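You operate a simulated robot arm through the tools that you are given. There is no shell and no other tool.

Carry out the task below with a simulated robot arm. There is one attempt and no reset: what you move stays moved.

Task
Brush the soot off the diffuser and seat it in its ring again.
Fine: lift it on to the black bench mat, brush with the orange soot brush till no soot shows, put the brush back, then set the diffuser in the ring. Set down upright: orange soot brush. What is to be rubbed or washed off counts as gone when no trace of it is left.

It is judged by the outcome, as a careful person would: the job done as asked, and still so three seconds after it is handed in. It fails if anything else is knocked over, pushed out of place, dropped, spilled or broken.

Robot
A 6-joint arm with a two-finger parallel gripper, fixed in place. Base frame: the origin is on the floor under the middle of its stand, x ahead of it, y to its left, z up; the work surface is at about z = 90. Readings come in cm, degrees, newtons and seconds.
With the tool pointing down near the work surface it reaches from about 24 to 66 cm from the base axis. Its first joint turns from -66.0 to 66.0 degrees. Payload 2.9 kg.
The TCP is the grasp point between the finger pads, 3 cm short of the fingertips. In the tool frame z runs along the fingers and y along their closing line. Largest opening 11 cm; finger width 2, thickness 1; the body of the gripper, 4.8 by 11.2 cm, starts 5.5 cm behind the TCP.
Orientation is that of the tool frame in the base frame, as a unit quaternion [w, x, y, z]. With the fingers straight down and closing along the base's y, the tool's x points along the base's -x, its y along +y and its z along -z.

Tools
- The arm moves only by the tool play_rows. Its argument "commands" is a list of rows, each a list of 7 numbers: the shift along the base's x, y, z in units of 40 mm (1.0 is 40 mm), then the turn, a rotation vector about the base's x, y, z in units of 8 degrees (1.0 is 8 degrees), then the closure in counts, from 0 (fully open) to 255 (shut). In form: [[dx, dy, dz, ax, ay, az, jaw], ...]. A call has 1 to 20 rows; each row shifts and turns the commanded pose from where the row before left it. A call with a number of a shift or a turn outside -1 to 1 is refused whole. Each row takes 0.2 s and may step no farther than 5 cm and 8.6 degrees from the row before; otherwise, or with a gripper value out of range, the whole call is refused. A pose out of reach is approached as far as the arm can. The call stops where the force on the tool passes 90 N (or 10 N more than at its start, if that is more) or the arm is blocked; 0.2 s more then pass. The fingers move at their own pace (about 10.8 cm/s each) and stop on an object; they squeeze with about 25 N. The grip force told is the motor's: it shows also when the fingers shut on nothing. Time passes only in rows, and 0.2 s behind the last, so rows that do not move let the fingers close. It gives the time, the measured TCP pose, the force on the tool (base axes), the opening and the grip force at its end, in the units of the frame above (readings bear some noise), with the torque about the TCP (base axes, N m) and any sound that the robot's microphone picked up, and new pictures: "pictures" is both (left out), scene, wrist or none.
- Cameras (640 x 400 px; columns grow to the right, rows downward): "scene" is fixed at [9.51, 45.22, 139.01]; the picture's right is [-0.55, -0.84, 0.00], its down [-0.44, 0.29, -0.85] and it looks along [0.71, -0.47, -0.53] (base axes); focal length 272 px, centre (320, 200). "wrist" rides on the gripper at [7.2, 1.7, -10.3] in the tool frame; the picture's right is [-0.23, 0.97, 0.00], its down [-0.76, -0.18, -0.62] and it looks along [-0.61, -0.14, 0.78] (tool axes); focal length 222 px, centre (320, 200). There is no depth. A picture from a camera that has moved, and an enlarged one, comes with that camera's place and axes in the base frame and with its lens.
- zoom(camera, box): a new picture of the part [left, top, right, bottom] of that camera's present view, enlarged. It takes no simulated time.
- close_job(): hands the job in; it is judged then, once.

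Nothing tells you positions but the pictures and the camera data. Unless the task says otherwise, let go and move clear before handing in.

The tools are called by a JSON object that holds its "fn" and its "kwargs". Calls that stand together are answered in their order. play_rows: Moves the arm, as the interface text tells. Its arguments: {"type":"object","properties":{"commands":{"type":"array","items":{"type":"array","items":{"type":"number"}}},"pictures":{"type":"string","enum":["both","scene","wrist","none"]}},"required":["commands"]} The other tools are called the same way: zoom (camera, box) takes an enlarged picture of a part of a camera's view; close_job () hands the job in.

At the start:

```text
time: 0.0
eef_pos: [46.47, 4.36, 121.18]
ee_rot: [0.0, -0.001, 1.0, 0.0]
ft_force: [0.1, -0.6, -0.4]
wrist_torque: [-0.02, 0.03, 0.02]
opening: 10.99
grasp_force: 0.1
```

scene: 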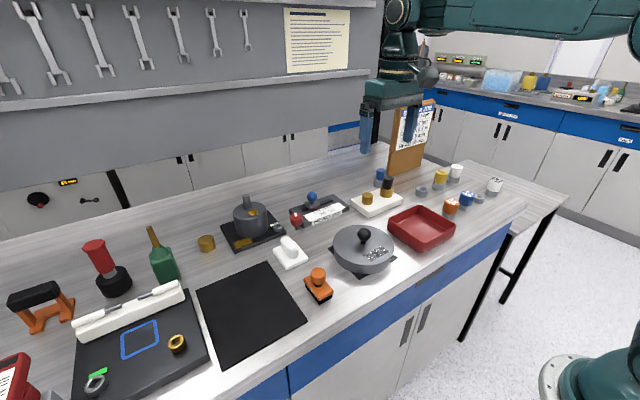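
wrist: 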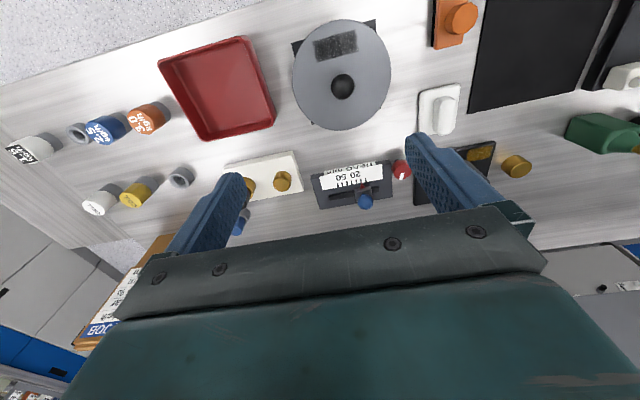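

I see a bench with a grey round disc with a black knob (probably the diffuser, with soot on it), a black mat, and an orange brush beside the mat. I'll zoom in to identify things before moving.

{"fn": "zoom", "kwargs": {"camera": "scene", "box": [280, 180, 480, 305]}}

{"fn": "zoom", "kwargs": {"camera": "scene", "box": [180, 180, 340, 280]}}

{"fn": "zoom", "kwargs": {"camera": "scene", "box": [0, 200, 320, 400]}}

{"fn": "zoom", "kwargs": {"camera": "wrist", "box": [280, 0, 480, 125]}}

```text
3.20 times, centred on (380, 242) of scene
camera zoom: at [9.51, 45.22, 139.01], right [-0.55, -0.84, 0.0], down [-0.44, 0.29, -0.85], along [0.71, -0.47, -0.53], focal length 872 px, centre (128, 64)
```

zoom: 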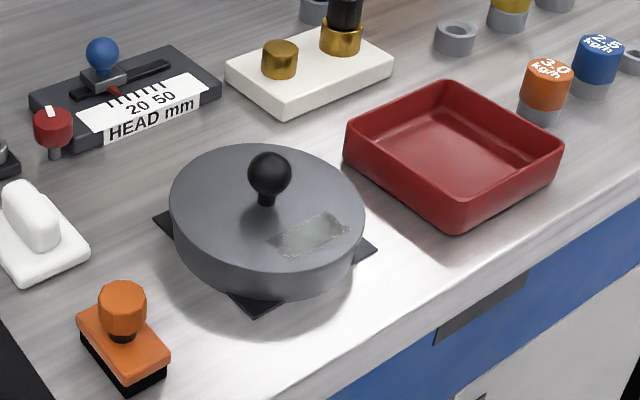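

```text
4.00 times, centred on (260, 230) of scene
camera zoom: at [9.51, 45.22, 139.01], right [-0.55, -0.84, 0.0], down [-0.44, 0.29, -0.85], along [0.71, -0.47, -0.53], focal length 1090 px, centre (560, 80)
```

zoom: 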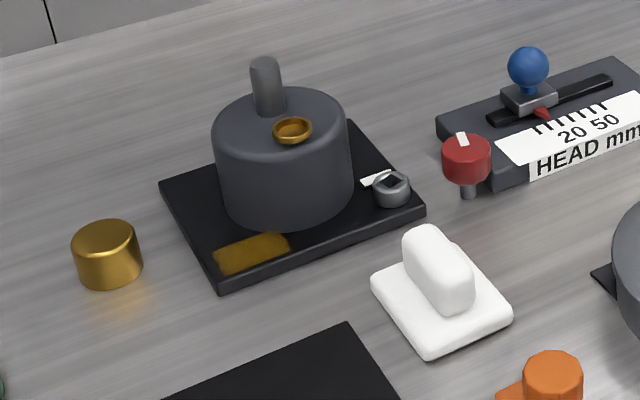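

```text
2.00 times, centred on (160, 300) of scene
camera zoom: at [9.51, 45.22, 139.01], right [-0.55, -0.84, 0.0], down [-0.44, 0.29, -0.85], along [0.71, -0.47, -0.53], focal length 545 px, centre (640, 0)
```

zoom: 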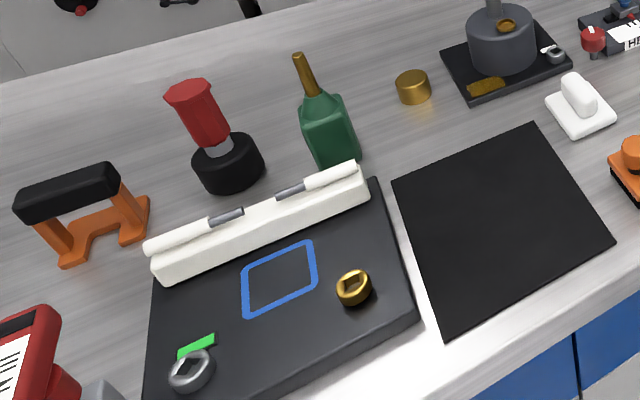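

```text
3.20 times, centred on (380, 62) of wrist
camera zoom: at [39.25, 5.93, 131.41], right [0.23, 0.97, 0.0], down [0.76, -0.18, 0.62], along [0.61, -0.14, -0.78], focal length 711 px, centre (128, 640)
```

zoom: 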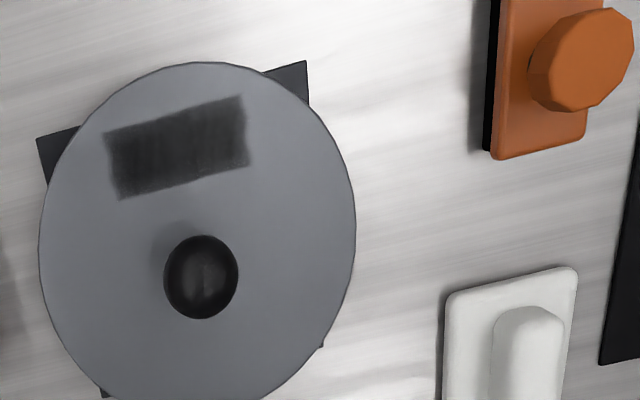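

The grey disc with the black ball knob (about x 47, y 7.5, knob z≈97) is the diffuser, with a soot patch on its near side; the mat is centred near (48, 37.5) and the orange brush near (43, 23.5). I'll first move above the diffuser's knob with open fingers and look closer.

{"fn": "play_rows", "kwargs": {"commands": [[0.05, 0.4, -0.7, 0, 0, 0, 0], [0.05, 0.38, -0.7, 0, 0, 0, 0], [0, 0, -0.6, 0, 0, 0, 0], [0, 0, 0, 0, 0, 0, 0]]}}

```text
time: 1.0
eef_pos: [47.01, 7.34, 113.18]
ee_rot: [0.0, -0.001, 1.0, 0.0]
ft_force: [-0.7, 0.8, 1.5]
wrist_torque: [-0.02, 0.01, -0.01]
opening: 11.0
grasp_force: 0.1
camera wrist: at [39.66, 9.01, 123.41], right [0.23, 0.97, 0.0], down [0.76, -0.18, 0.62], along [0.61, -0.14, -0.78], focal length 222 px, centre (320, 200)
```

scene: 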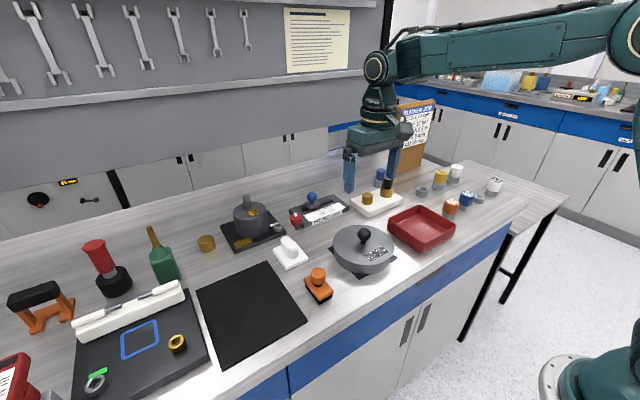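
wrist: 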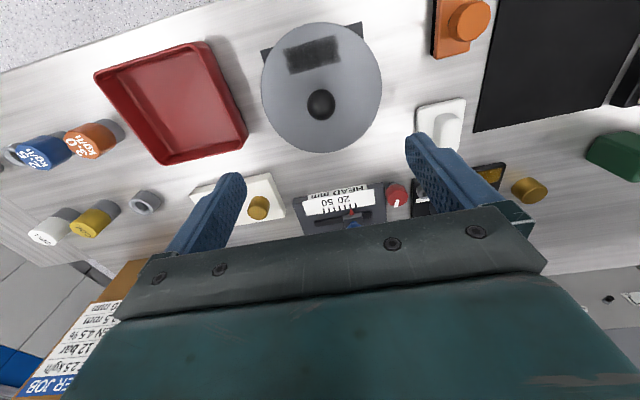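

The knob is nearly centred under the gripper. I'll zoom in to refine its location and height before descending.

{"fn": "zoom", "kwargs": {"camera": "wrist", "box": [240, 10, 400, 160]}}

{"fn": "zoom", "kwargs": {"camera": "scene", "box": [320, 215, 410, 285]}}

{"fn": "zoom", "kwargs": {"camera": "wrist", "box": [400, 0, 520, 75]}}

{"fn": "zoom", "kwargs": {"camera": "scene", "box": [295, 260, 345, 310]}}

```text
2.67 times, centred on (320, 85) of wrist
camera zoom: at [39.66, 9.01, 123.41], right [0.23, 0.97, 0.0], down [0.76, -0.18, 0.62], along [0.61, -0.14, -0.78], focal length 592 px, centre (320, 507)
```

zoom: 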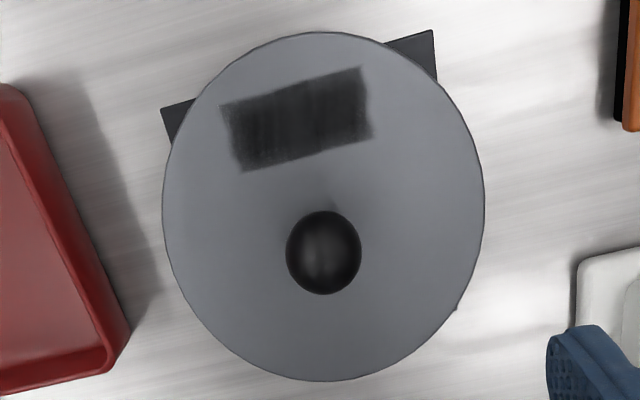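

```text
5.71 times, centred on (365, 250) of scene
camera zoom: at [9.51, 45.22, 139.01], right [-0.55, -0.84, 0.0], down [-0.44, 0.29, -0.85], along [0.71, -0.47, -0.53], focal length 1557 px, centre (63, -86)
```

zoom: 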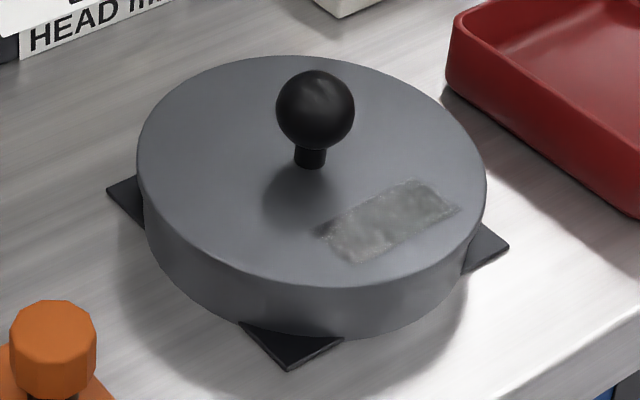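

```text
5.33 times, centred on (460, 38) of wrist
camera zoom: at [39.66, 9.01, 123.41], right [0.23, 0.97, 0.0], down [0.76, -0.18, 0.62], along [0.61, -0.14, -0.78], focal length 1185 px, centre (-427, 1067)
```

zoom: 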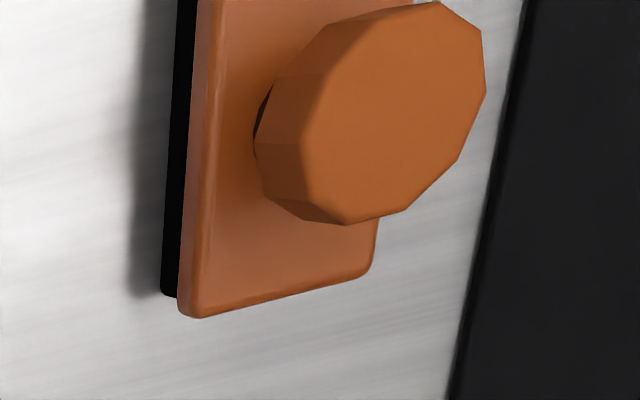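

```text
8.00 times, centred on (320, 285) of scene
camera zoom: at [9.51, 45.22, 139.01], right [-0.55, -0.84, 0.0], down [-0.44, 0.29, -0.85], along [0.71, -0.47, -0.53], focal length 2179 px, centre (320, -480)
```

zoom: 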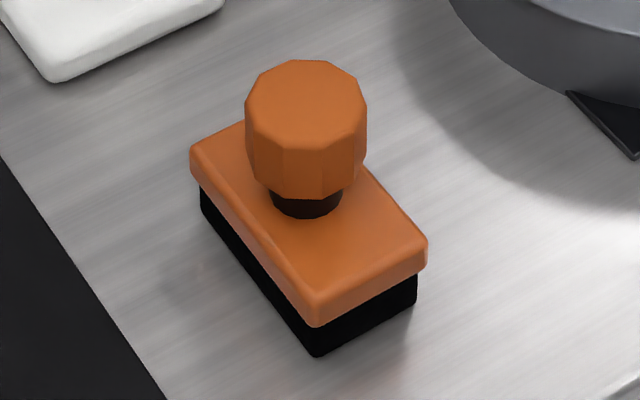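

The knob ball centre is at about (46.9, 7.6, 96.9), radius ≈1.65, and the disc top is at about z 93.9. I'll descend with the fingers straddling the knob, keeping the tips just above the disc.

{"fn": "play_rows", "kwargs": {"commands": [[-0.02, 0.05, -0.9, 0, 0, 0, 60], [0, 0, -0.9, 0, 0, 0, 90], [0, 0, -0.9, 0, 0, 0, 90], [0, 0, -0.9, 0, 0, 0, 90], [0, 0, -0.1, 0, 0, 0, 90], [0, 0, 0, 0, 0, 0, 90]]}}

```text
time: 2.4
eef_pos: [46.65, 7.52, 98.17]
ee_rot: [0.0, 0.0, 1.0, 0.0]
ft_force: [0.3, -0.6, -1.3]
wrist_torque: [0.01, -0.03, -0.01]
opening: 7.11
grasp_force: 0.1
camera wrist: at [39.51, 9.26, 108.59], right [0.23, 0.97, 0.0], down [0.76, -0.18, 0.62], along [0.61, -0.14, -0.78], focal length 222 px, centre (320, 200)
```

scene: 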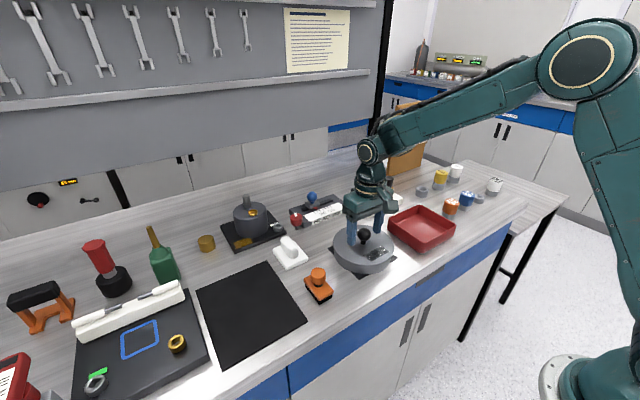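
wrist: 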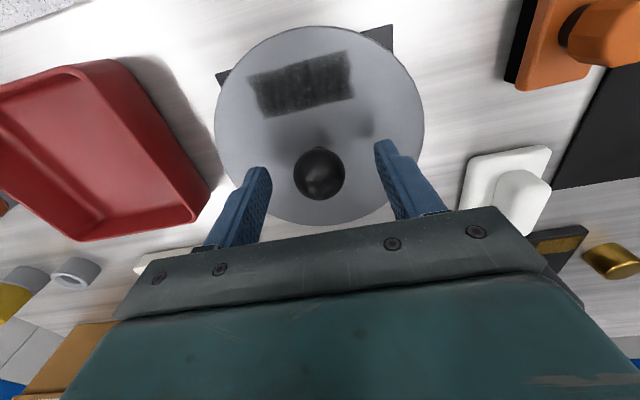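

The fingers straddle the knob, centred. I'll lower a little further and close the grip.

{"fn": "play_rows", "kwargs": {"commands": [[0.02, 0.01, -0.13, 0, 0, 0, 90], [0, 0, 0, 0, 0, 0, 160], [0, 0, 0, 0, 0, 0, 255], [0, 0, 0, 0, 0, 0, 255], [0, 0, 0, 0, 0, 0, 255], [0, 0, 0, 0, 0, 0, 255]]}}

{"fn": "zoom", "kwargs": {"camera": "scene", "box": [310, 190, 420, 290]}}

```text
time: 3.8
eef_pos: [46.77, 7.61, 97.81]
ee_rot: [0.0, 0.0, 1.0, 0.0]
ft_force: [0.4, 0.1, 2.2]
wrist_torque: [0.03, -0.04, -0.02]
opening: 3.29
grasp_force: 24.9
camera wrist: at [39.63, 9.29, 108.09], right [0.23, 0.97, 0.0], down [0.76, -0.18, 0.62], along [0.61, -0.14, -0.78], focal length 222 px, centre (320, 200)
```

scene: 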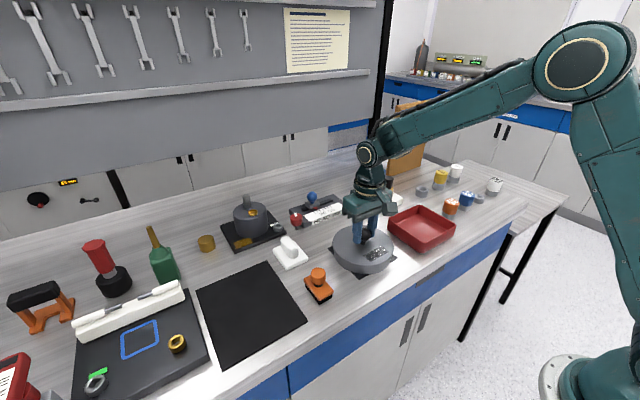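
wrist: 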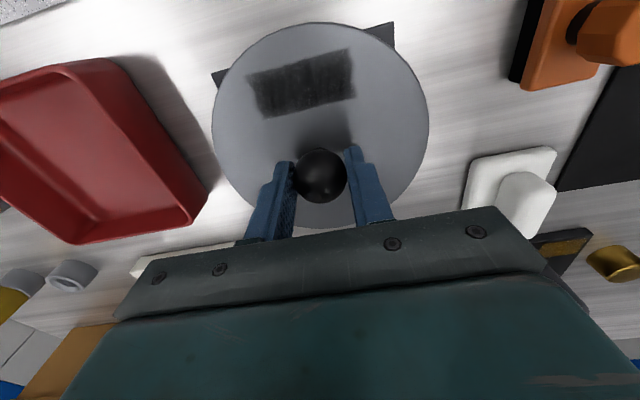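

```text
4.00 times, centred on (365, 240) of scene
camera zoom: at [9.51, 45.22, 139.01], right [-0.55, -0.84, 0.0], down [-0.44, 0.29, -0.85], along [0.71, -0.47, -0.53], focal length 1090 px, centre (140, 40)
```

zoom: 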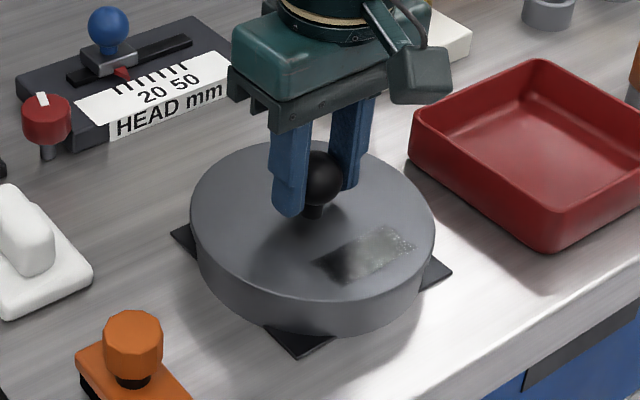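

The knob is gripped (opening 3.29 cm, 25 N) at TCP (46.8, 7.6, 97.8), which I'll note for the return. Now I'll lift straight up gently.

{"fn": "play_rows", "kwargs": {"commands": [[0, 0, 0.1, 0, 0, 0, 255], [0, 0, 0.2, 0, 0, 0, 255], [0, 0, 0.3, 0, 0, 0, 255], [0, 0, 0.4, 0, 0, 0, 255], [0, 0, 0.5, 0, 0, 0, 255], [0, 0, 0.5, 0, 0, 0, 255], [0, 0, 0, 0, 0, 0, 255]]}}

{"fn": "zoom", "kwargs": {"camera": "scene", "box": [310, 190, 420, 290]}}

```text
time: 5.4
eef_pos: [46.97, 7.7, 105.87]
ee_rot: [0.0, 0.0, 1.0, -0.001]
ft_force: [-0.4, 0.4, -2.0]
wrist_torque: [0.04, 0.04, 0.03]
opening: 3.32
grasp_force: 24.6
camera wrist: at [39.63, 9.26, 116.11], right [0.23, 0.97, 0.0], down [0.76, -0.18, 0.62], along [0.61, -0.14, -0.78], focal length 222 px, centre (320, 200)
```

scene: 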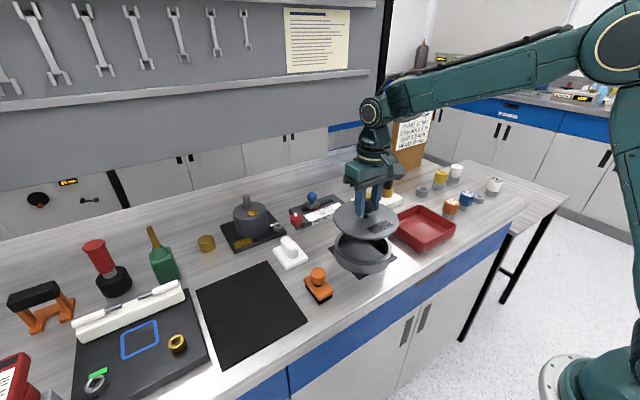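
wrist: 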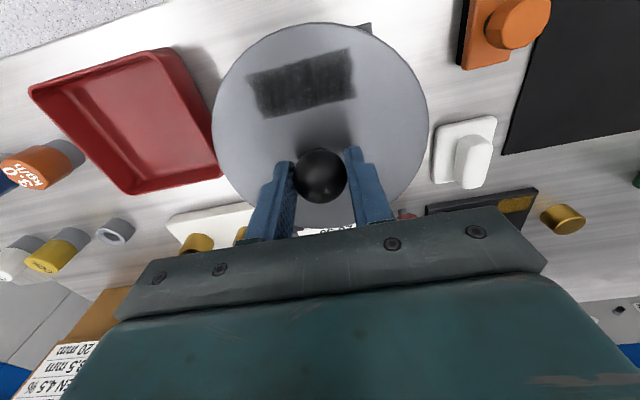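

```text
4.00 times, centred on (365, 240) of scene
camera zoom: at [9.51, 45.22, 139.01], right [-0.55, -0.84, 0.0], down [-0.44, 0.29, -0.85], along [0.71, -0.47, -0.53], focal length 1090 px, centre (140, 40)
```

zoom: 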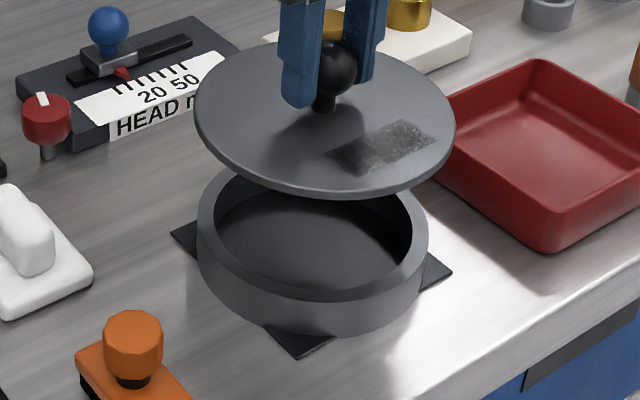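

The diffuser is a plain disc with a knob that sits on a ring; it's lifted cleanly. I'll raise it a bit more and carry it along +y over the brush to above the mat's centre.

{"fn": "play_rows", "kwargs": {"commands": [[0, 0, 0.4, 0, 0, 0, 255], [0, 0.2, 0.35, 0, 0, 0, 255], [0, 0.5, 0, 0, 0, 0, 255], [0.05, 0.8, 0, 0, 0, 0, 255], [0.05, 0.9, 0, 0, 0, 0, 255], [0.05, 0.9, 0, 0, 0, 0, 255], [0, 0.9, 0, 0, 0, 0, 255], [0, 0.9, 0, 0, 0, 0, 255], [0, 0.9, 0, 0, 0, 0, 255], [0, 0.7, 0, 0, 0, 0, 255], [0, 0.5, 0, 0, 0, 0, 255], [0, 0.235, 0, 0, 0, 0, 255], [0, 0, 0, 0, 0, 0, 255], [0, 0, 0, 0, 0, 0, 255]]}}

{"fn": "zoom", "kwargs": {"camera": "scene", "box": [170, 190, 330, 380]}}

```text
time: 8.4
eef_pos: [47.6, 37.26, 108.93]
ee_rot: [0.0, 0.001, 1.0, 0.0]
ft_force: [-0.1, -0.2, -2.6]
wrist_torque: [-0.03, -0.02, 0.01]
opening: 3.3
grasp_force: 24.9
camera wrist: at [40.32, 39.02, 119.1], right [0.23, 0.97, 0.0], down [0.76, -0.18, 0.62], along [0.61, -0.14, -0.78], focal length 222 px, centre (320, 200)
```

scene: 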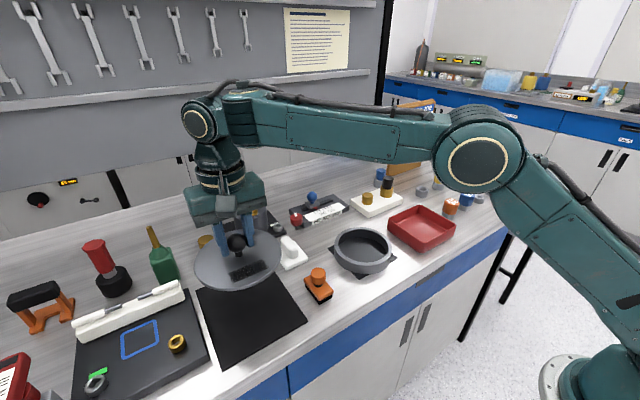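
wrist: 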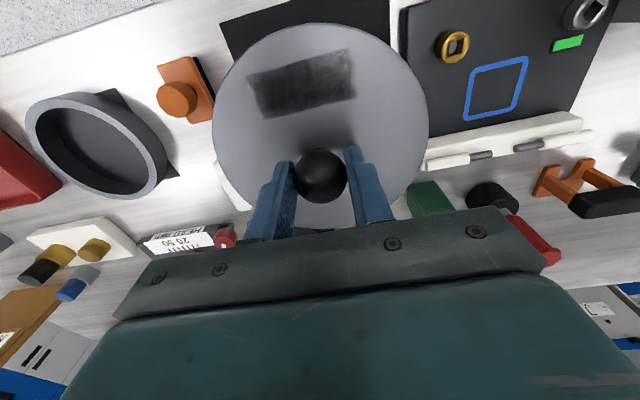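

```text
2.11 times, centred on (250, 285) of scene
camera zoom: at [9.51, 45.22, 139.01], right [-0.55, -0.84, 0.0], down [-0.44, 0.29, -0.85], along [0.71, -0.47, -0.53], focal length 574 px, centre (467, 21)
```

zoom: 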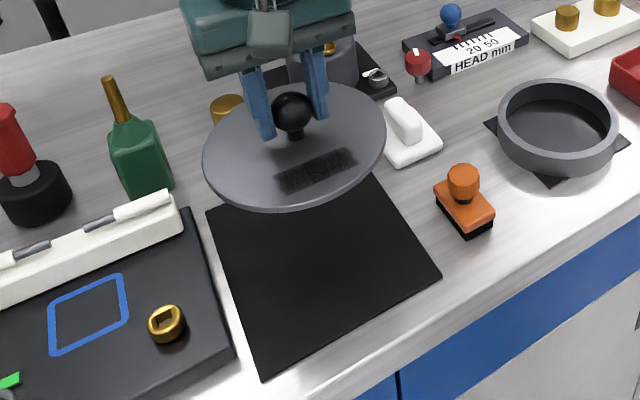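

The diffuser is over the mat (mat spans about x 38–58, y 29–46). I'll lower it towards the mat, then finish in small steps watching the force.

{"fn": "play_rows", "kwargs": {"commands": [[0, 0.02, -0.5, 0, 0, 0, 255], [0, 0, -0.8, 0, 0, 0, 255], [0, 0, -0.8, 0, 0, 0, 255], [0, 0, -0.5, 0, 0, 0, 255], [0, 0, -0.3, 0, 0, 0, 255], [0, 0, 0, 0, 0, 0, 255]], "pictures": "both"}}

{"fn": "zoom", "kwargs": {"camera": "scene", "box": [170, 220, 330, 380]}}

```text
time: 9.8
eef_pos: [47.54, 37.34, 97.15]
ee_rot: [0.0, 0.0, 1.0, 0.0]
ft_force: [-0.1, 0.1, -2.4]
wrist_torque: [0.02, -0.01, 0.0]
opening: 3.28
grasp_force: 24.8
camera wrist: at [40.27, 39.09, 107.43], right [0.23, 0.97, 0.0], down [0.76, -0.18, 0.62], along [0.61, -0.14, -0.78], focal length 222 px, centre (320, 200)
```

scene: 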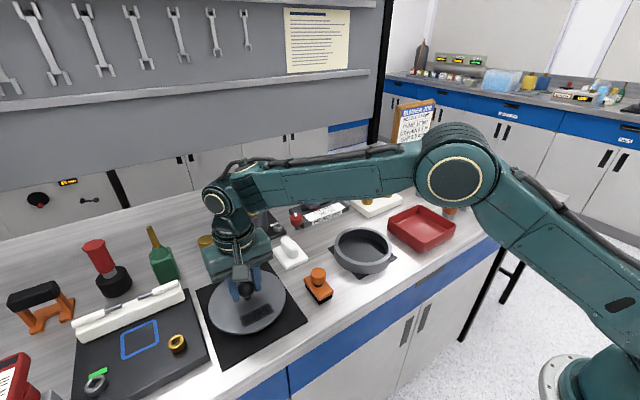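
wrist: 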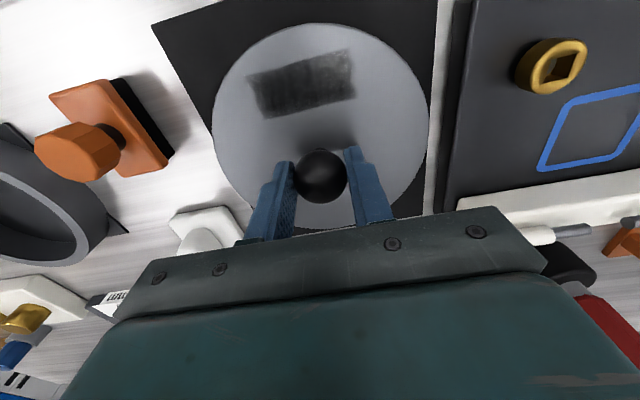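

```text
2.50 times, centred on (250, 300) of scene
camera zoom: at [9.51, 45.22, 139.01], right [-0.55, -0.84, 0.0], down [-0.44, 0.29, -0.85], along [0.71, -0.47, -0.53], focal length 681 px, centre (495, -50)
```

zoom: 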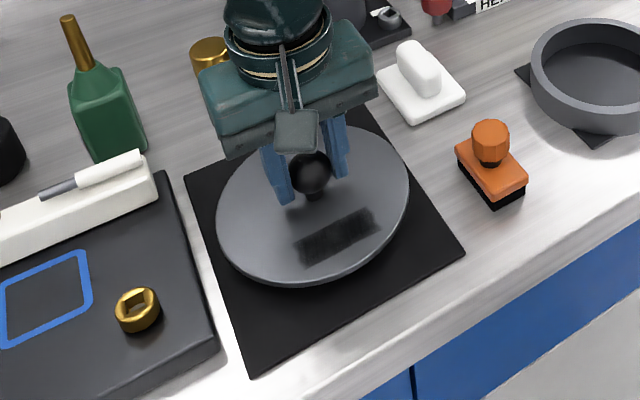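

Still about 1–2 cm above the mat and well centred. I'll lower in small increments and check the force.

{"fn": "play_rows", "kwargs": {"commands": [[0, 0, -0.06, 0, 0, 0, 255], [0, 0, -0.06, 0, 0, 0, 255], [0, 0, -0.06, 0, 0, 0, 255], [0, 0, -0.06, 0, 0, 0, 255]], "pictures": "none"}}

```text
time: 10.8
eef_pos: [47.51, 37.5, 96.41]
ee_rot: [0.001, 0.0, 1.0, 0.001]
ft_force: [-3.3, -2.5, 10.0]
wrist_torque: [-0.1, 0.48, 0.0]
opening: 3.29
grasp_force: 24.5
```

Contact was felt (about +10 N up, some moment). Let me look before releasing.

{"fn": "zoom", "kwargs": {"camera": "scene", "box": [190, 240, 310, 360]}}

{"fn": "zoom", "kwargs": {"camera": "wrist", "box": [140, 0, 480, 240]}}

```text
3.33 times, centred on (250, 300) of scene
camera zoom: at [9.49, 45.2, 139.02], right [-0.55, -0.84, 0.0], down [-0.44, 0.29, -0.85], along [0.71, -0.47, -0.53], focal length 908 px, centre (553, -133)
```

zoom: 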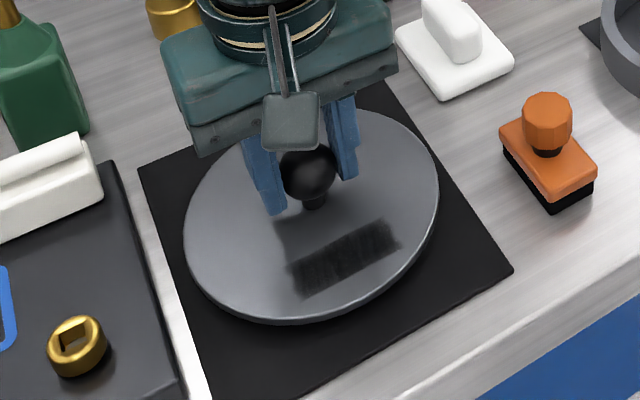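

```text
1.67 times, centred on (310, 120) of wrist
camera zoom: at [40.24, 39.09, 106.69], right [0.23, 0.97, 0.0], down [0.76, -0.18, 0.62], along [0.61, -0.14, -0.78], focal length 370 px, centre (337, 333)
```

zoom: 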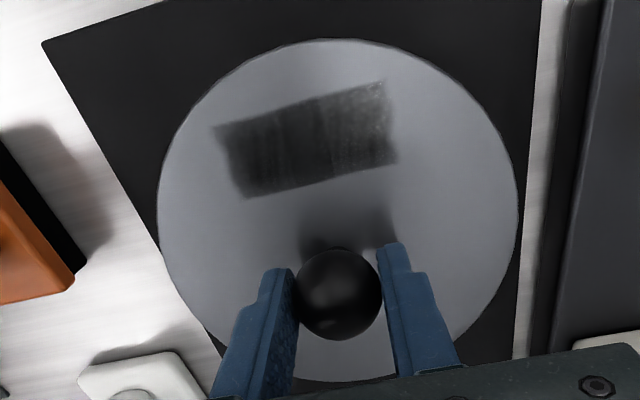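

The disc is on the mat and level. I'll release the knob and rise straight up.

{"fn": "play_rows", "kwargs": {"commands": [[0, 0, 0, 0, 0, 0, 200], [0, 0, 0, 0, 0, 0, 150], [0, 0, 0, 0, 0, 0, 110], [0, 0, 0, 0, 0, 0, 90], [0, 0, 0.3, 0, 0, 0, 90], [0, 0, 0.6, 0, 0, 0, 90], [0, 0, 0.9, 0, 0, 0, 90], [0, 0, 0.9, 0, 0, 0, 90], [0, 0, 0, 0, 0, 0, 90]]}}

{"fn": "zoom", "kwargs": {"camera": "scene", "box": [190, 240, 310, 360]}}

{"fn": "zoom", "kwargs": {"camera": "wrist", "box": [140, 0, 480, 240]}}

```text
time: 12.8
eef_pos: [47.43, 37.36, 107.17]
ee_rot: [0.0, 0.001, 1.0, 0.0]
ft_force: [0.0, 0.1, 1.1]
wrist_torque: [-0.03, 0.02, 0.0]
opening: 7.12
grasp_force: 0.0
camera wrist: at [40.24, 39.02, 117.41], right [0.23, 0.97, 0.0], down [0.76, -0.18, 0.62], along [0.61, -0.14, -0.78], focal length 222 px, centre (320, 200)
```

scene: 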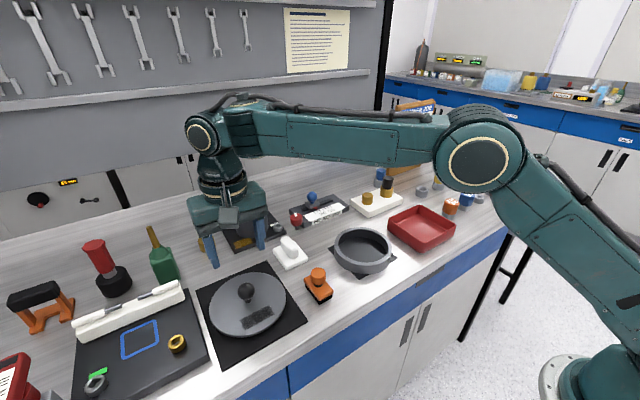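
wrist: 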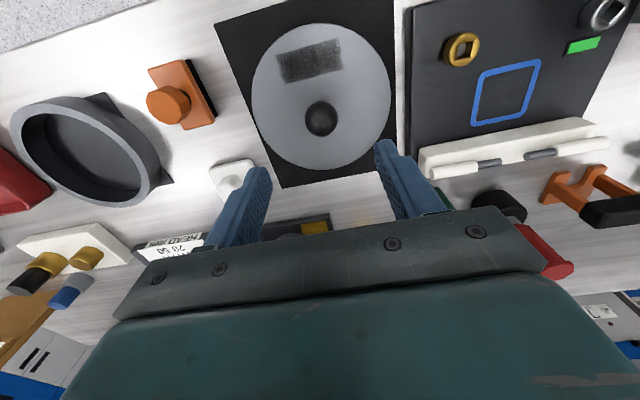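

```text
3.33 times, centred on (250, 300) of scene
camera zoom: at [9.51, 45.22, 139.01], right [-0.55, -0.84, 0.0], down [-0.44, 0.29, -0.85], along [0.71, -0.47, -0.53], focal length 908 px, centre (553, -133)
```

zoom: 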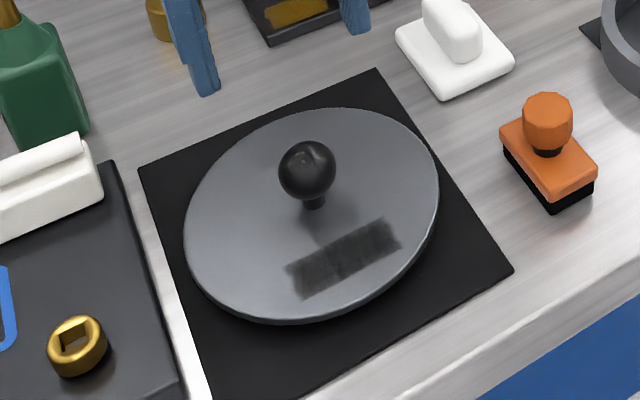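

```text
1.67 times, centred on (310, 120) of wrist
camera zoom: at [40.24, 39.02, 117.41], right [0.23, 0.97, 0.0], down [0.76, -0.18, 0.62], along [0.61, -0.14, -0.78], focal length 370 px, centre (337, 333)
```

zoom: 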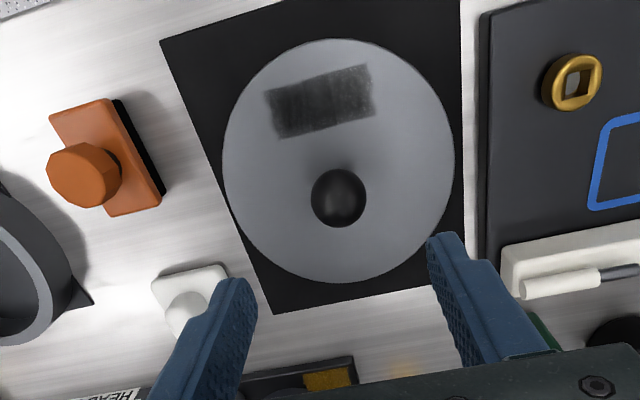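

The diffuser sits centred on the mat, knob at (47.45, 37.5), soot patch spanning about x 41.7–44.2, y 34.5–40.5. Next I'll go above the brush, whose handle knob is near (43.4, 23.3, top z≈96).

{"fn": "play_rows", "kwargs": {"commands": [[-0.2, -0.5, 0, 0, 0, 0, 90], [-0.2, -0.8, 0, 0, 0, 0, 90], [-0.2, -0.8, 0, 0, 0, 0, 90], [-0.2, -0.8, 0, 0, 0, 0, 90], [-0.2, -0.62, 0, 0, 0, 0, 90], [0, 0, -0.6, 0, 0, 0, 90], [0, 0, 0, 0, 0, 0, 90]]}}

{"fn": "zoom", "kwargs": {"camera": "wrist", "box": [220, 40, 420, 200]}}

{"fn": "zoom", "kwargs": {"camera": "scene", "box": [190, 240, 340, 340]}}

```text
time: 14.4
eef_pos: [43.53, 23.39, 104.65]
ee_rot: [-0.001, 0.0, 1.0, 0.001]
ft_force: [0.3, -0.3, 0.4]
wrist_torque: [0.01, 0.01, 0.0]
opening: 7.12
grasp_force: 0.0
camera wrist: at [36.28, 25.08, 114.91], right [0.23, 0.97, 0.0], down [0.76, -0.18, 0.62], along [0.61, -0.14, -0.78], focal length 222 px, centre (320, 200)
```

scene: 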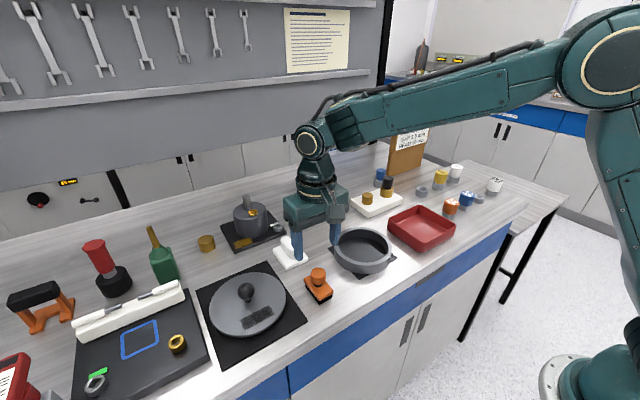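
wrist: 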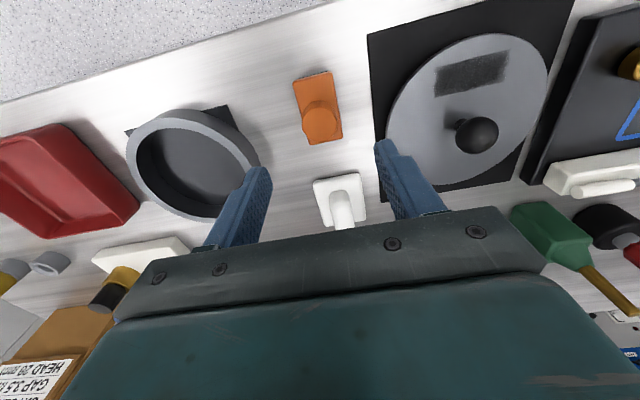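

```text
2.50 times, centred on (320, 120) of wrist
camera zoom: at [36.28, 25.08, 114.91], right [0.23, 0.97, 0.0], down [0.76, -0.18, 0.62], along [0.61, -0.14, -0.78], focal length 555 px, centre (320, 400)
```

zoom: 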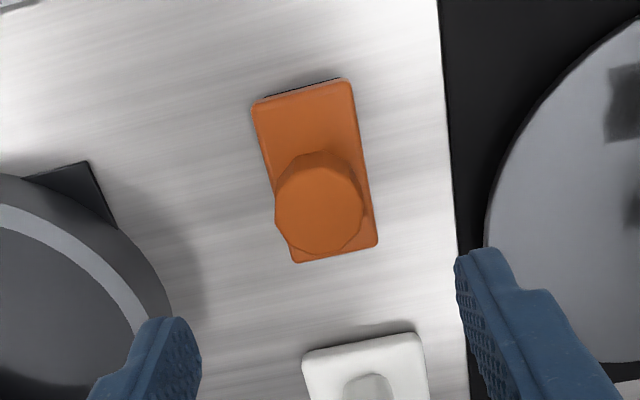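

```text
4.00 times, centred on (265, 290) of scene
camera zoom: at [9.51, 45.22, 139.01], right [-0.55, -0.84, 0.0], down [-0.44, 0.29, -0.85], along [0.71, -0.47, -0.53], focal length 1090 px, centre (540, -160)
```

zoom: 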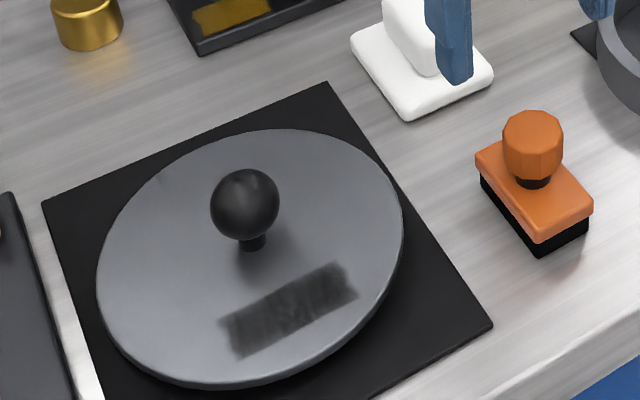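

The brush handle knob is at about (43.0, 23.55), and the plate is 6.3 × 3.6 cm, aligned with the base axes. I'll align and descend partway to check.

{"fn": "play_rows", "kwargs": {"commands": [[-0.11, 0.035, -0.4, 0, 0, 0, 90], [0, 0, -0.8, 0, 0, 0, 90], [0, 0, -0.5, 0, 0, 0, 90], [0, 0, 0, 0, 0, 0, 90]]}}

{"fn": "zoom", "kwargs": {"camera": "wrist", "box": [220, 70, 420, 230]}}

{"fn": "zoom", "kwargs": {"camera": "scene", "box": [270, 220, 370, 310]}}

```text
time: 15.4
eef_pos: [43.11, 23.5, 97.78]
ee_rot: [0.0, 0.0, 1.0, 0.0]
ft_force: [0.3, -1.2, 0.2]
wrist_torque: [-0.03, -0.01, 0.0]
opening: 7.14
grasp_force: 0.0
camera wrist: at [35.77, 25.15, 108.07], right [0.23, 0.97, 0.0], down [0.76, -0.18, 0.62], along [0.61, -0.14, -0.78], focal length 222 px, centre (320, 200)
```

scene: 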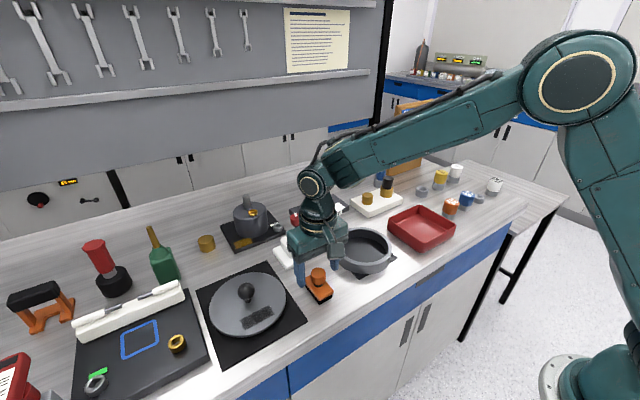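
wrist: 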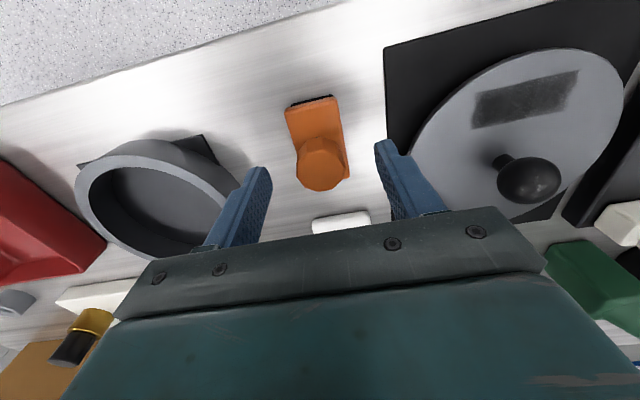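

```text
2.50 times, centred on (320, 150) of wrist
camera zoom: at [35.77, 25.15, 108.07], right [0.23, 0.97, 0.0], down [0.76, -0.18, 0.62], along [0.61, -0.14, -0.78], focal length 555 px, centre (320, 325)
```

zoom: 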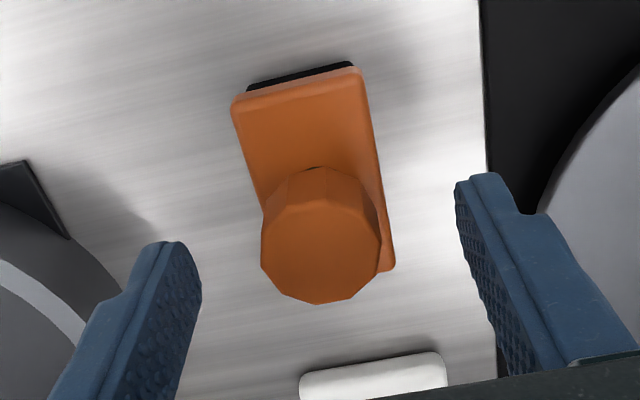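

```text
4.44 times, centred on (320, 265) of scene
camera zoom: at [9.51, 45.22, 139.01], right [-0.55, -0.84, 0.0], down [-0.44, 0.29, -0.85], along [0.71, -0.47, -0.53], focal length 1211 px, centre (320, -89)
```

zoom: 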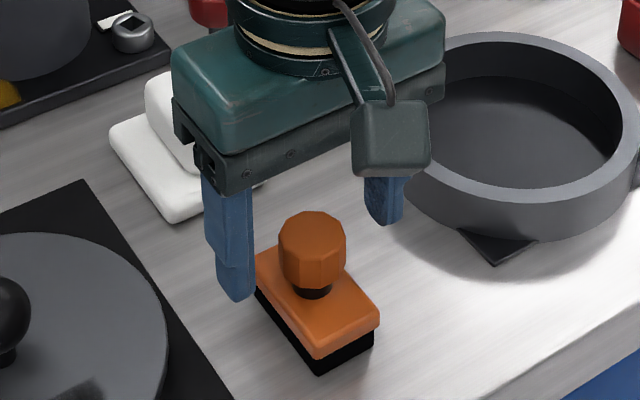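

Aligned well. I'll lower the remaining 1.6 cm and close on the brush knob.

{"fn": "play_rows", "kwargs": {"commands": [[-0.03, 0, -0.2, 0, 0, 0, 90], [0, 0, -0.21, 0, 0, 0, 90], [0, 0, 0, 0, 0, 0, 90], [0, 0, 0, 0, 0, 0, 160], [0, 0, 0, 0, 0, 0, 255], [0, 0, 0, 0, 0, 0, 255], [0, 0, 0, 0, 0, 0, 255], [0, 0, 0, 0, 0, 0, 255]]}}

{"fn": "zoom", "kwargs": {"camera": "wrist", "box": [220, 70, 420, 230]}}

{"fn": "zoom", "kwargs": {"camera": "scene", "box": [270, 220, 370, 310]}}

```text
time: 17.2
eef_pos: [42.9, 23.52, 96.14]
ee_rot: [0.0, 0.0, 1.0, 0.0]
ft_force: [-1.4, 0.3, 0.2]
wrist_torque: [0.0, 0.0, 0.02]
opening: 3.11
grasp_force: 25.6
camera wrist: at [35.67, 25.15, 106.49], right [0.23, 0.97, 0.0], down [0.76, -0.18, 0.62], along [0.61, -0.14, -0.78], focal length 222 px, centre (320, 200)
```

scene: 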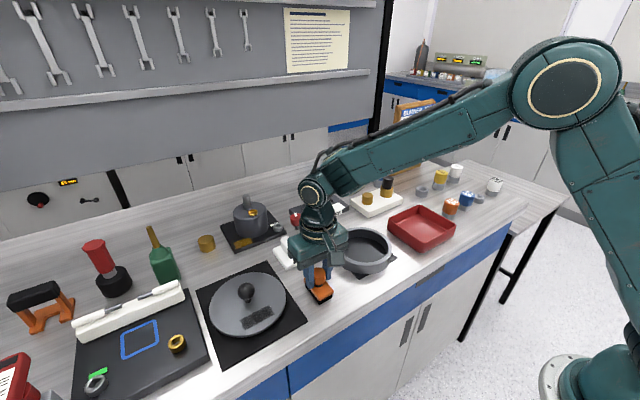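
wrist: 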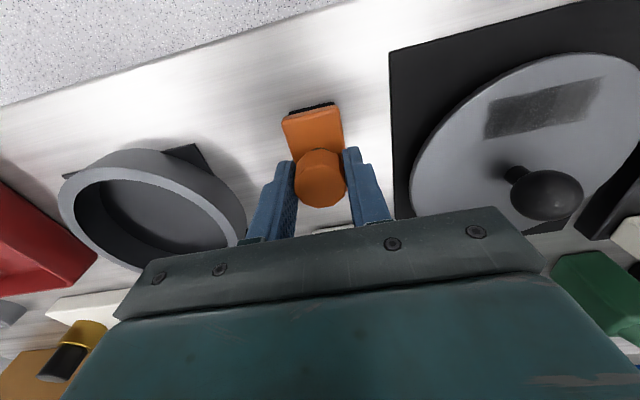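

```text
2.50 times, centred on (320, 150) of wrist
camera zoom: at [35.67, 25.15, 106.49], right [0.23, 0.97, 0.0], down [0.76, -0.18, 0.62], along [0.61, -0.14, -0.78], focal length 555 px, centre (320, 325)
```

zoom: 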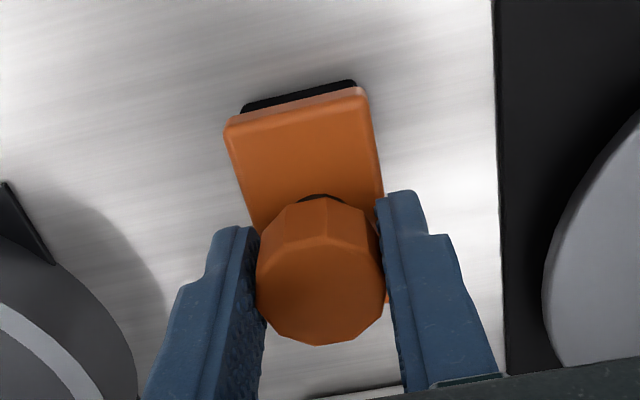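

```text
4.44 times, centred on (320, 265) of scene
camera zoom: at [9.51, 45.22, 139.01], right [-0.55, -0.84, 0.0], down [-0.44, 0.29, -0.85], along [0.71, -0.47, -0.53], focal length 1211 px, centre (320, -89)
```

zoom: 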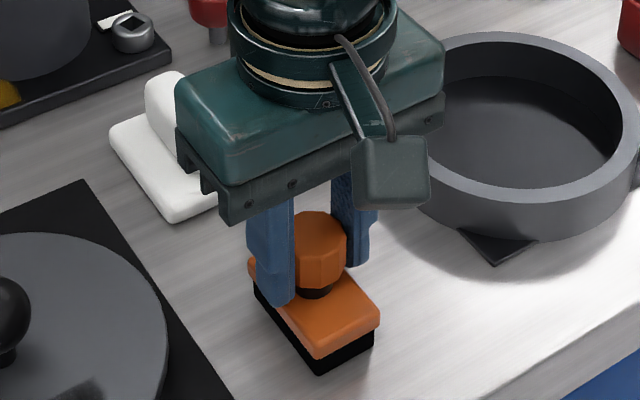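

The brush is gripped at TCP (42.9, 23.5, 96.2), which is where it goes back. I'll lift it clear and carry it above the soot patch at about (42.0, 37.5).

{"fn": "play_rows", "kwargs": {"commands": [[0, 0, 0.2, 0, 0, 0, 255], [0, 0, 0.5, 0, 0, 0, 255], [0, 0, 0.8, 0, 0, 0, 255], [0, 0, 0.5, 0, 0, 0, 255], [-0.05, 0.4, 0, 0, 0, 0, 255], [-0.05, 0.7, 0, 0, 0, 0, 255], [-0.05, 0.8, 0, 0, 0, 0, 255], [-0.05, 0.7, 0, 0, 0, 0, 255], [-0.028, 0.5, 0, 0, 0, 0, 255], [0, 0.39, 0, 0, 0, 0, 255], [0, 0, -0.5, 0, 0, 0, 255], [0, 0, -0.3, 0, 0, 0, 255], [0, 0, 0, 0, 0, 0, 255]]}}

{"fn": "zoom", "kwargs": {"camera": "scene", "box": [190, 230, 330, 350]}}

{"fn": "zoom", "kwargs": {"camera": "wrist", "box": [180, 20, 460, 230]}}

```text
time: 20.0
eef_pos: [42.01, 37.51, 100.86]
ee_rot: [0.0, 0.001, 1.0, 0.001]
ft_force: [-0.3, -0.1, -2.1]
wrist_torque: [-0.02, 0.0, -0.02]
opening: 3.07
grasp_force: 24.9
camera wrist: at [34.81, 39.15, 111.22], right [0.23, 0.97, 0.0], down [0.76, -0.18, 0.62], along [0.61, -0.14, -0.78], focal length 222 px, centre (320, 200)
```

scene: 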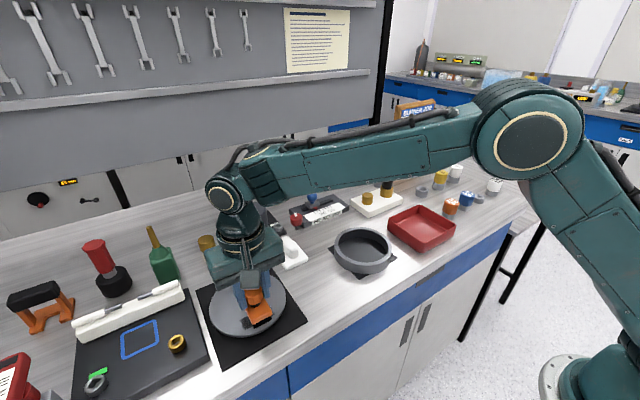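
wrist: 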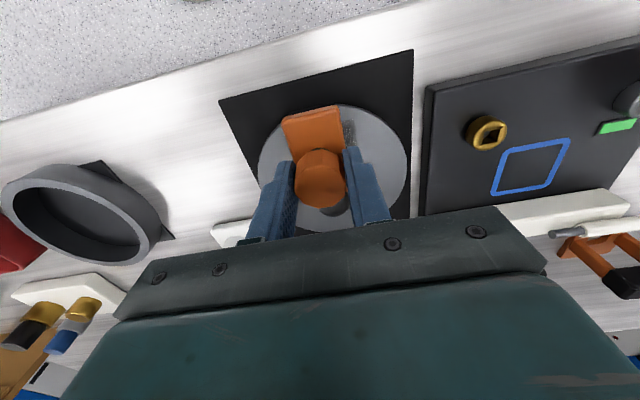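

```text
3.33 times, centred on (260, 290) of scene
camera zoom: at [9.51, 45.22, 139.01], right [-0.55, -0.84, 0.0], down [-0.44, 0.29, -0.85], along [0.71, -0.47, -0.53], focal length 908 px, centre (520, -100)
```

zoom: 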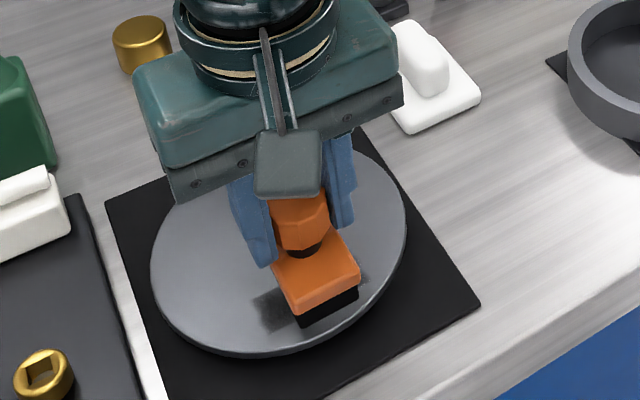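

```text
1.90 times, centred on (320, 125) of wrist
camera zoom: at [34.81, 39.15, 111.22], right [0.23, 0.97, 0.0], down [0.76, -0.18, 0.62], along [0.61, -0.14, -0.78], focal length 423 px, centre (320, 343)
```

zoom: 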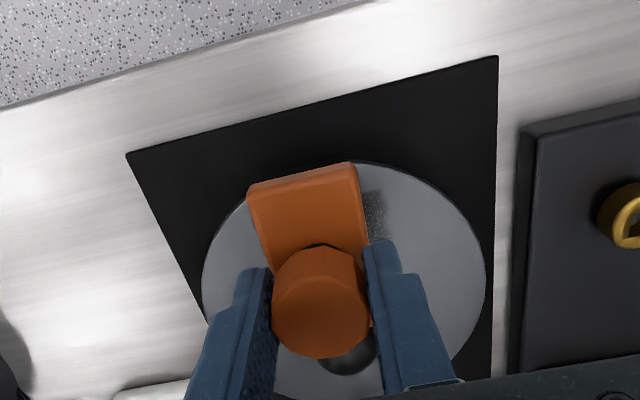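

The brush is over the patch with about 2 cm clearance. I'll lower it and finish with small steps until light contact.

{"fn": "play_rows", "kwargs": {"commands": [[0, 0, -0.3, 0, 0, 0, 255], [0, 0, -0.15, 0, 0, 0, 255], [0, 0, -0.05, 0, 0, 0, 255], [0, 0, -0.03, 0, 0, 0, 255], [0, 0, 0, 0, 0, 0, 255]], "pictures": "none"}}

```text
time: 21.2
eef_pos: [42.03, 37.35, 98.78]
ee_rot: [-0.001, -0.001, 1.0, 0.0]
ft_force: [-0.4, -0.1, -1.0]
wrist_torque: [-0.02, 0.02, 0.01]
opening: 3.08
grasp_force: 25.1
```

{"fn": "play_rows", "kwargs": {"commands": [[0, 0, -0.03, 0, 0, 0, 255], [0, 0, 0, 0, 0, 0, 255]], "pictures": "none"}}

```text
time: 21.8
eef_pos: [42.01, 37.41, 98.81]
ee_rot: [0.0, 0.0, 1.0, 0.0]
ft_force: [0.2, -0.5, -0.9]
wrist_torque: [0.01, 0.0, 0.0]
opening: 3.08
grasp_force: 24.6
```

Not yet pressing; I'll continue down in small steps.

{"fn": "play_rows", "kwargs": {"commands": [[0, 0, -0.03, 0, 0, 0, 255], [0, 0, 0, 0, 0, 0, 255]], "pictures": "none"}}

{"fn": "play_rows", "kwargs": {"commands": [[0, 0, -0.03, 0, 0, 0, 255], [0, 0, 0, 0, 0, 0, 255]], "pictures": "both"}}

{"fn": "zoom", "kwargs": {"camera": "scene", "box": [190, 230, 330, 350]}}

```text
time: 22.4
eef_pos: [42.05, 37.39, 98.65]
ee_rot: [0.0, 0.0, 1.0, 0.0]
ft_force: [1.1, -0.2, -1.9]
wrist_torque: [0.06, 0.0, 0.02]
opening: 3.08
grasp_force: 25.0
```

```text
time: 23.0
eef_pos: [42.08, 37.47, 98.46]
ee_rot: [-0.001, -0.001, 1.0, 0.0]
ft_force: [0.2, 0.0, -1.7]
wrist_torque: [0.01, 0.0, 0.03]
opening: 3.08
grasp_force: 25.2
camera wrist: at [34.82, 39.12, 108.77], right [0.23, 0.97, 0.0], down [0.76, -0.18, 0.62], along [0.61, -0.14, -0.78], focal length 222 px, centre (320, 200)
```

scene: 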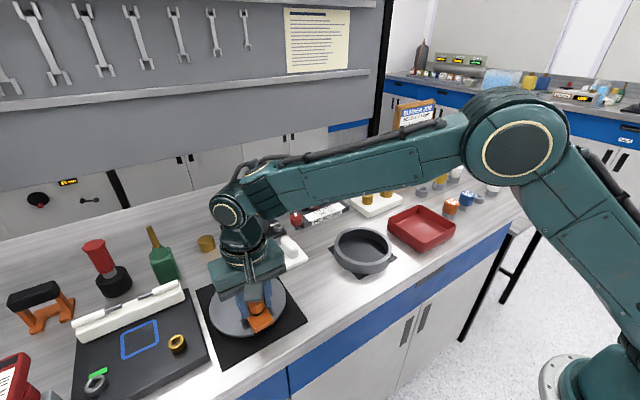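
wrist: 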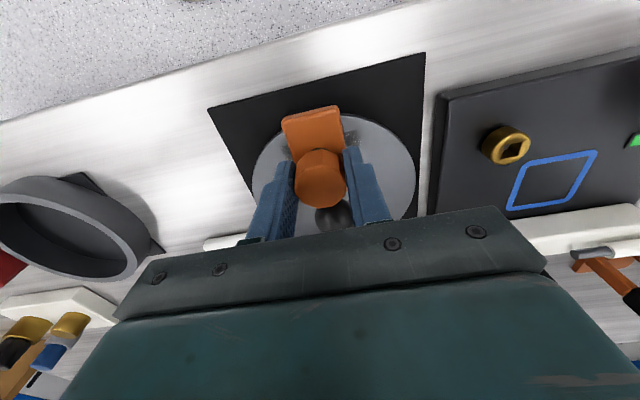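

```text
3.33 times, centred on (260, 290) of scene
camera zoom: at [9.51, 45.22, 139.01], right [-0.55, -0.84, 0.0], down [-0.44, 0.29, -0.85], along [0.71, -0.47, -0.53], focal length 908 px, centre (520, -100)
```

zoom: 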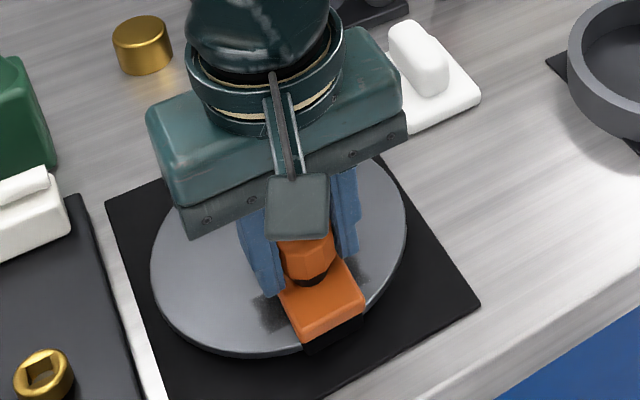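

{"fn": "play_rows", "kwargs": {"commands": [[0, 0, -0.03, 0, 0, 0, 255], [0, 0, 0, 0, 0, 0, 255]], "pictures": "none"}}

{"fn": "play_rows", "kwargs": {"commands": [[0, 0, -0.03, 0, 0, 0, 255], [0, 0, 0, 0, 0, 0, 255]], "pictures": "none"}}

```text
time: 23.6
eef_pos: [42.21, 37.46, 98.41]
ee_rot: [0.0, 0.0, 1.0, 0.0]
ft_force: [0.4, -0.2, 1.8]
wrist_torque: [-0.03, 0.01, 0.01]
opening: 3.08
grasp_force: 25.1
```

```text
time: 24.2
eef_pos: [42.02, 37.58, 98.31]
ee_rot: [0.001, 0.001, 1.0, 0.001]
ft_force: [-1.1, -1.1, 10.9]
wrist_torque: [-0.11, 0.08, -0.02]
opening: 3.08
grasp_force: 25.6
```

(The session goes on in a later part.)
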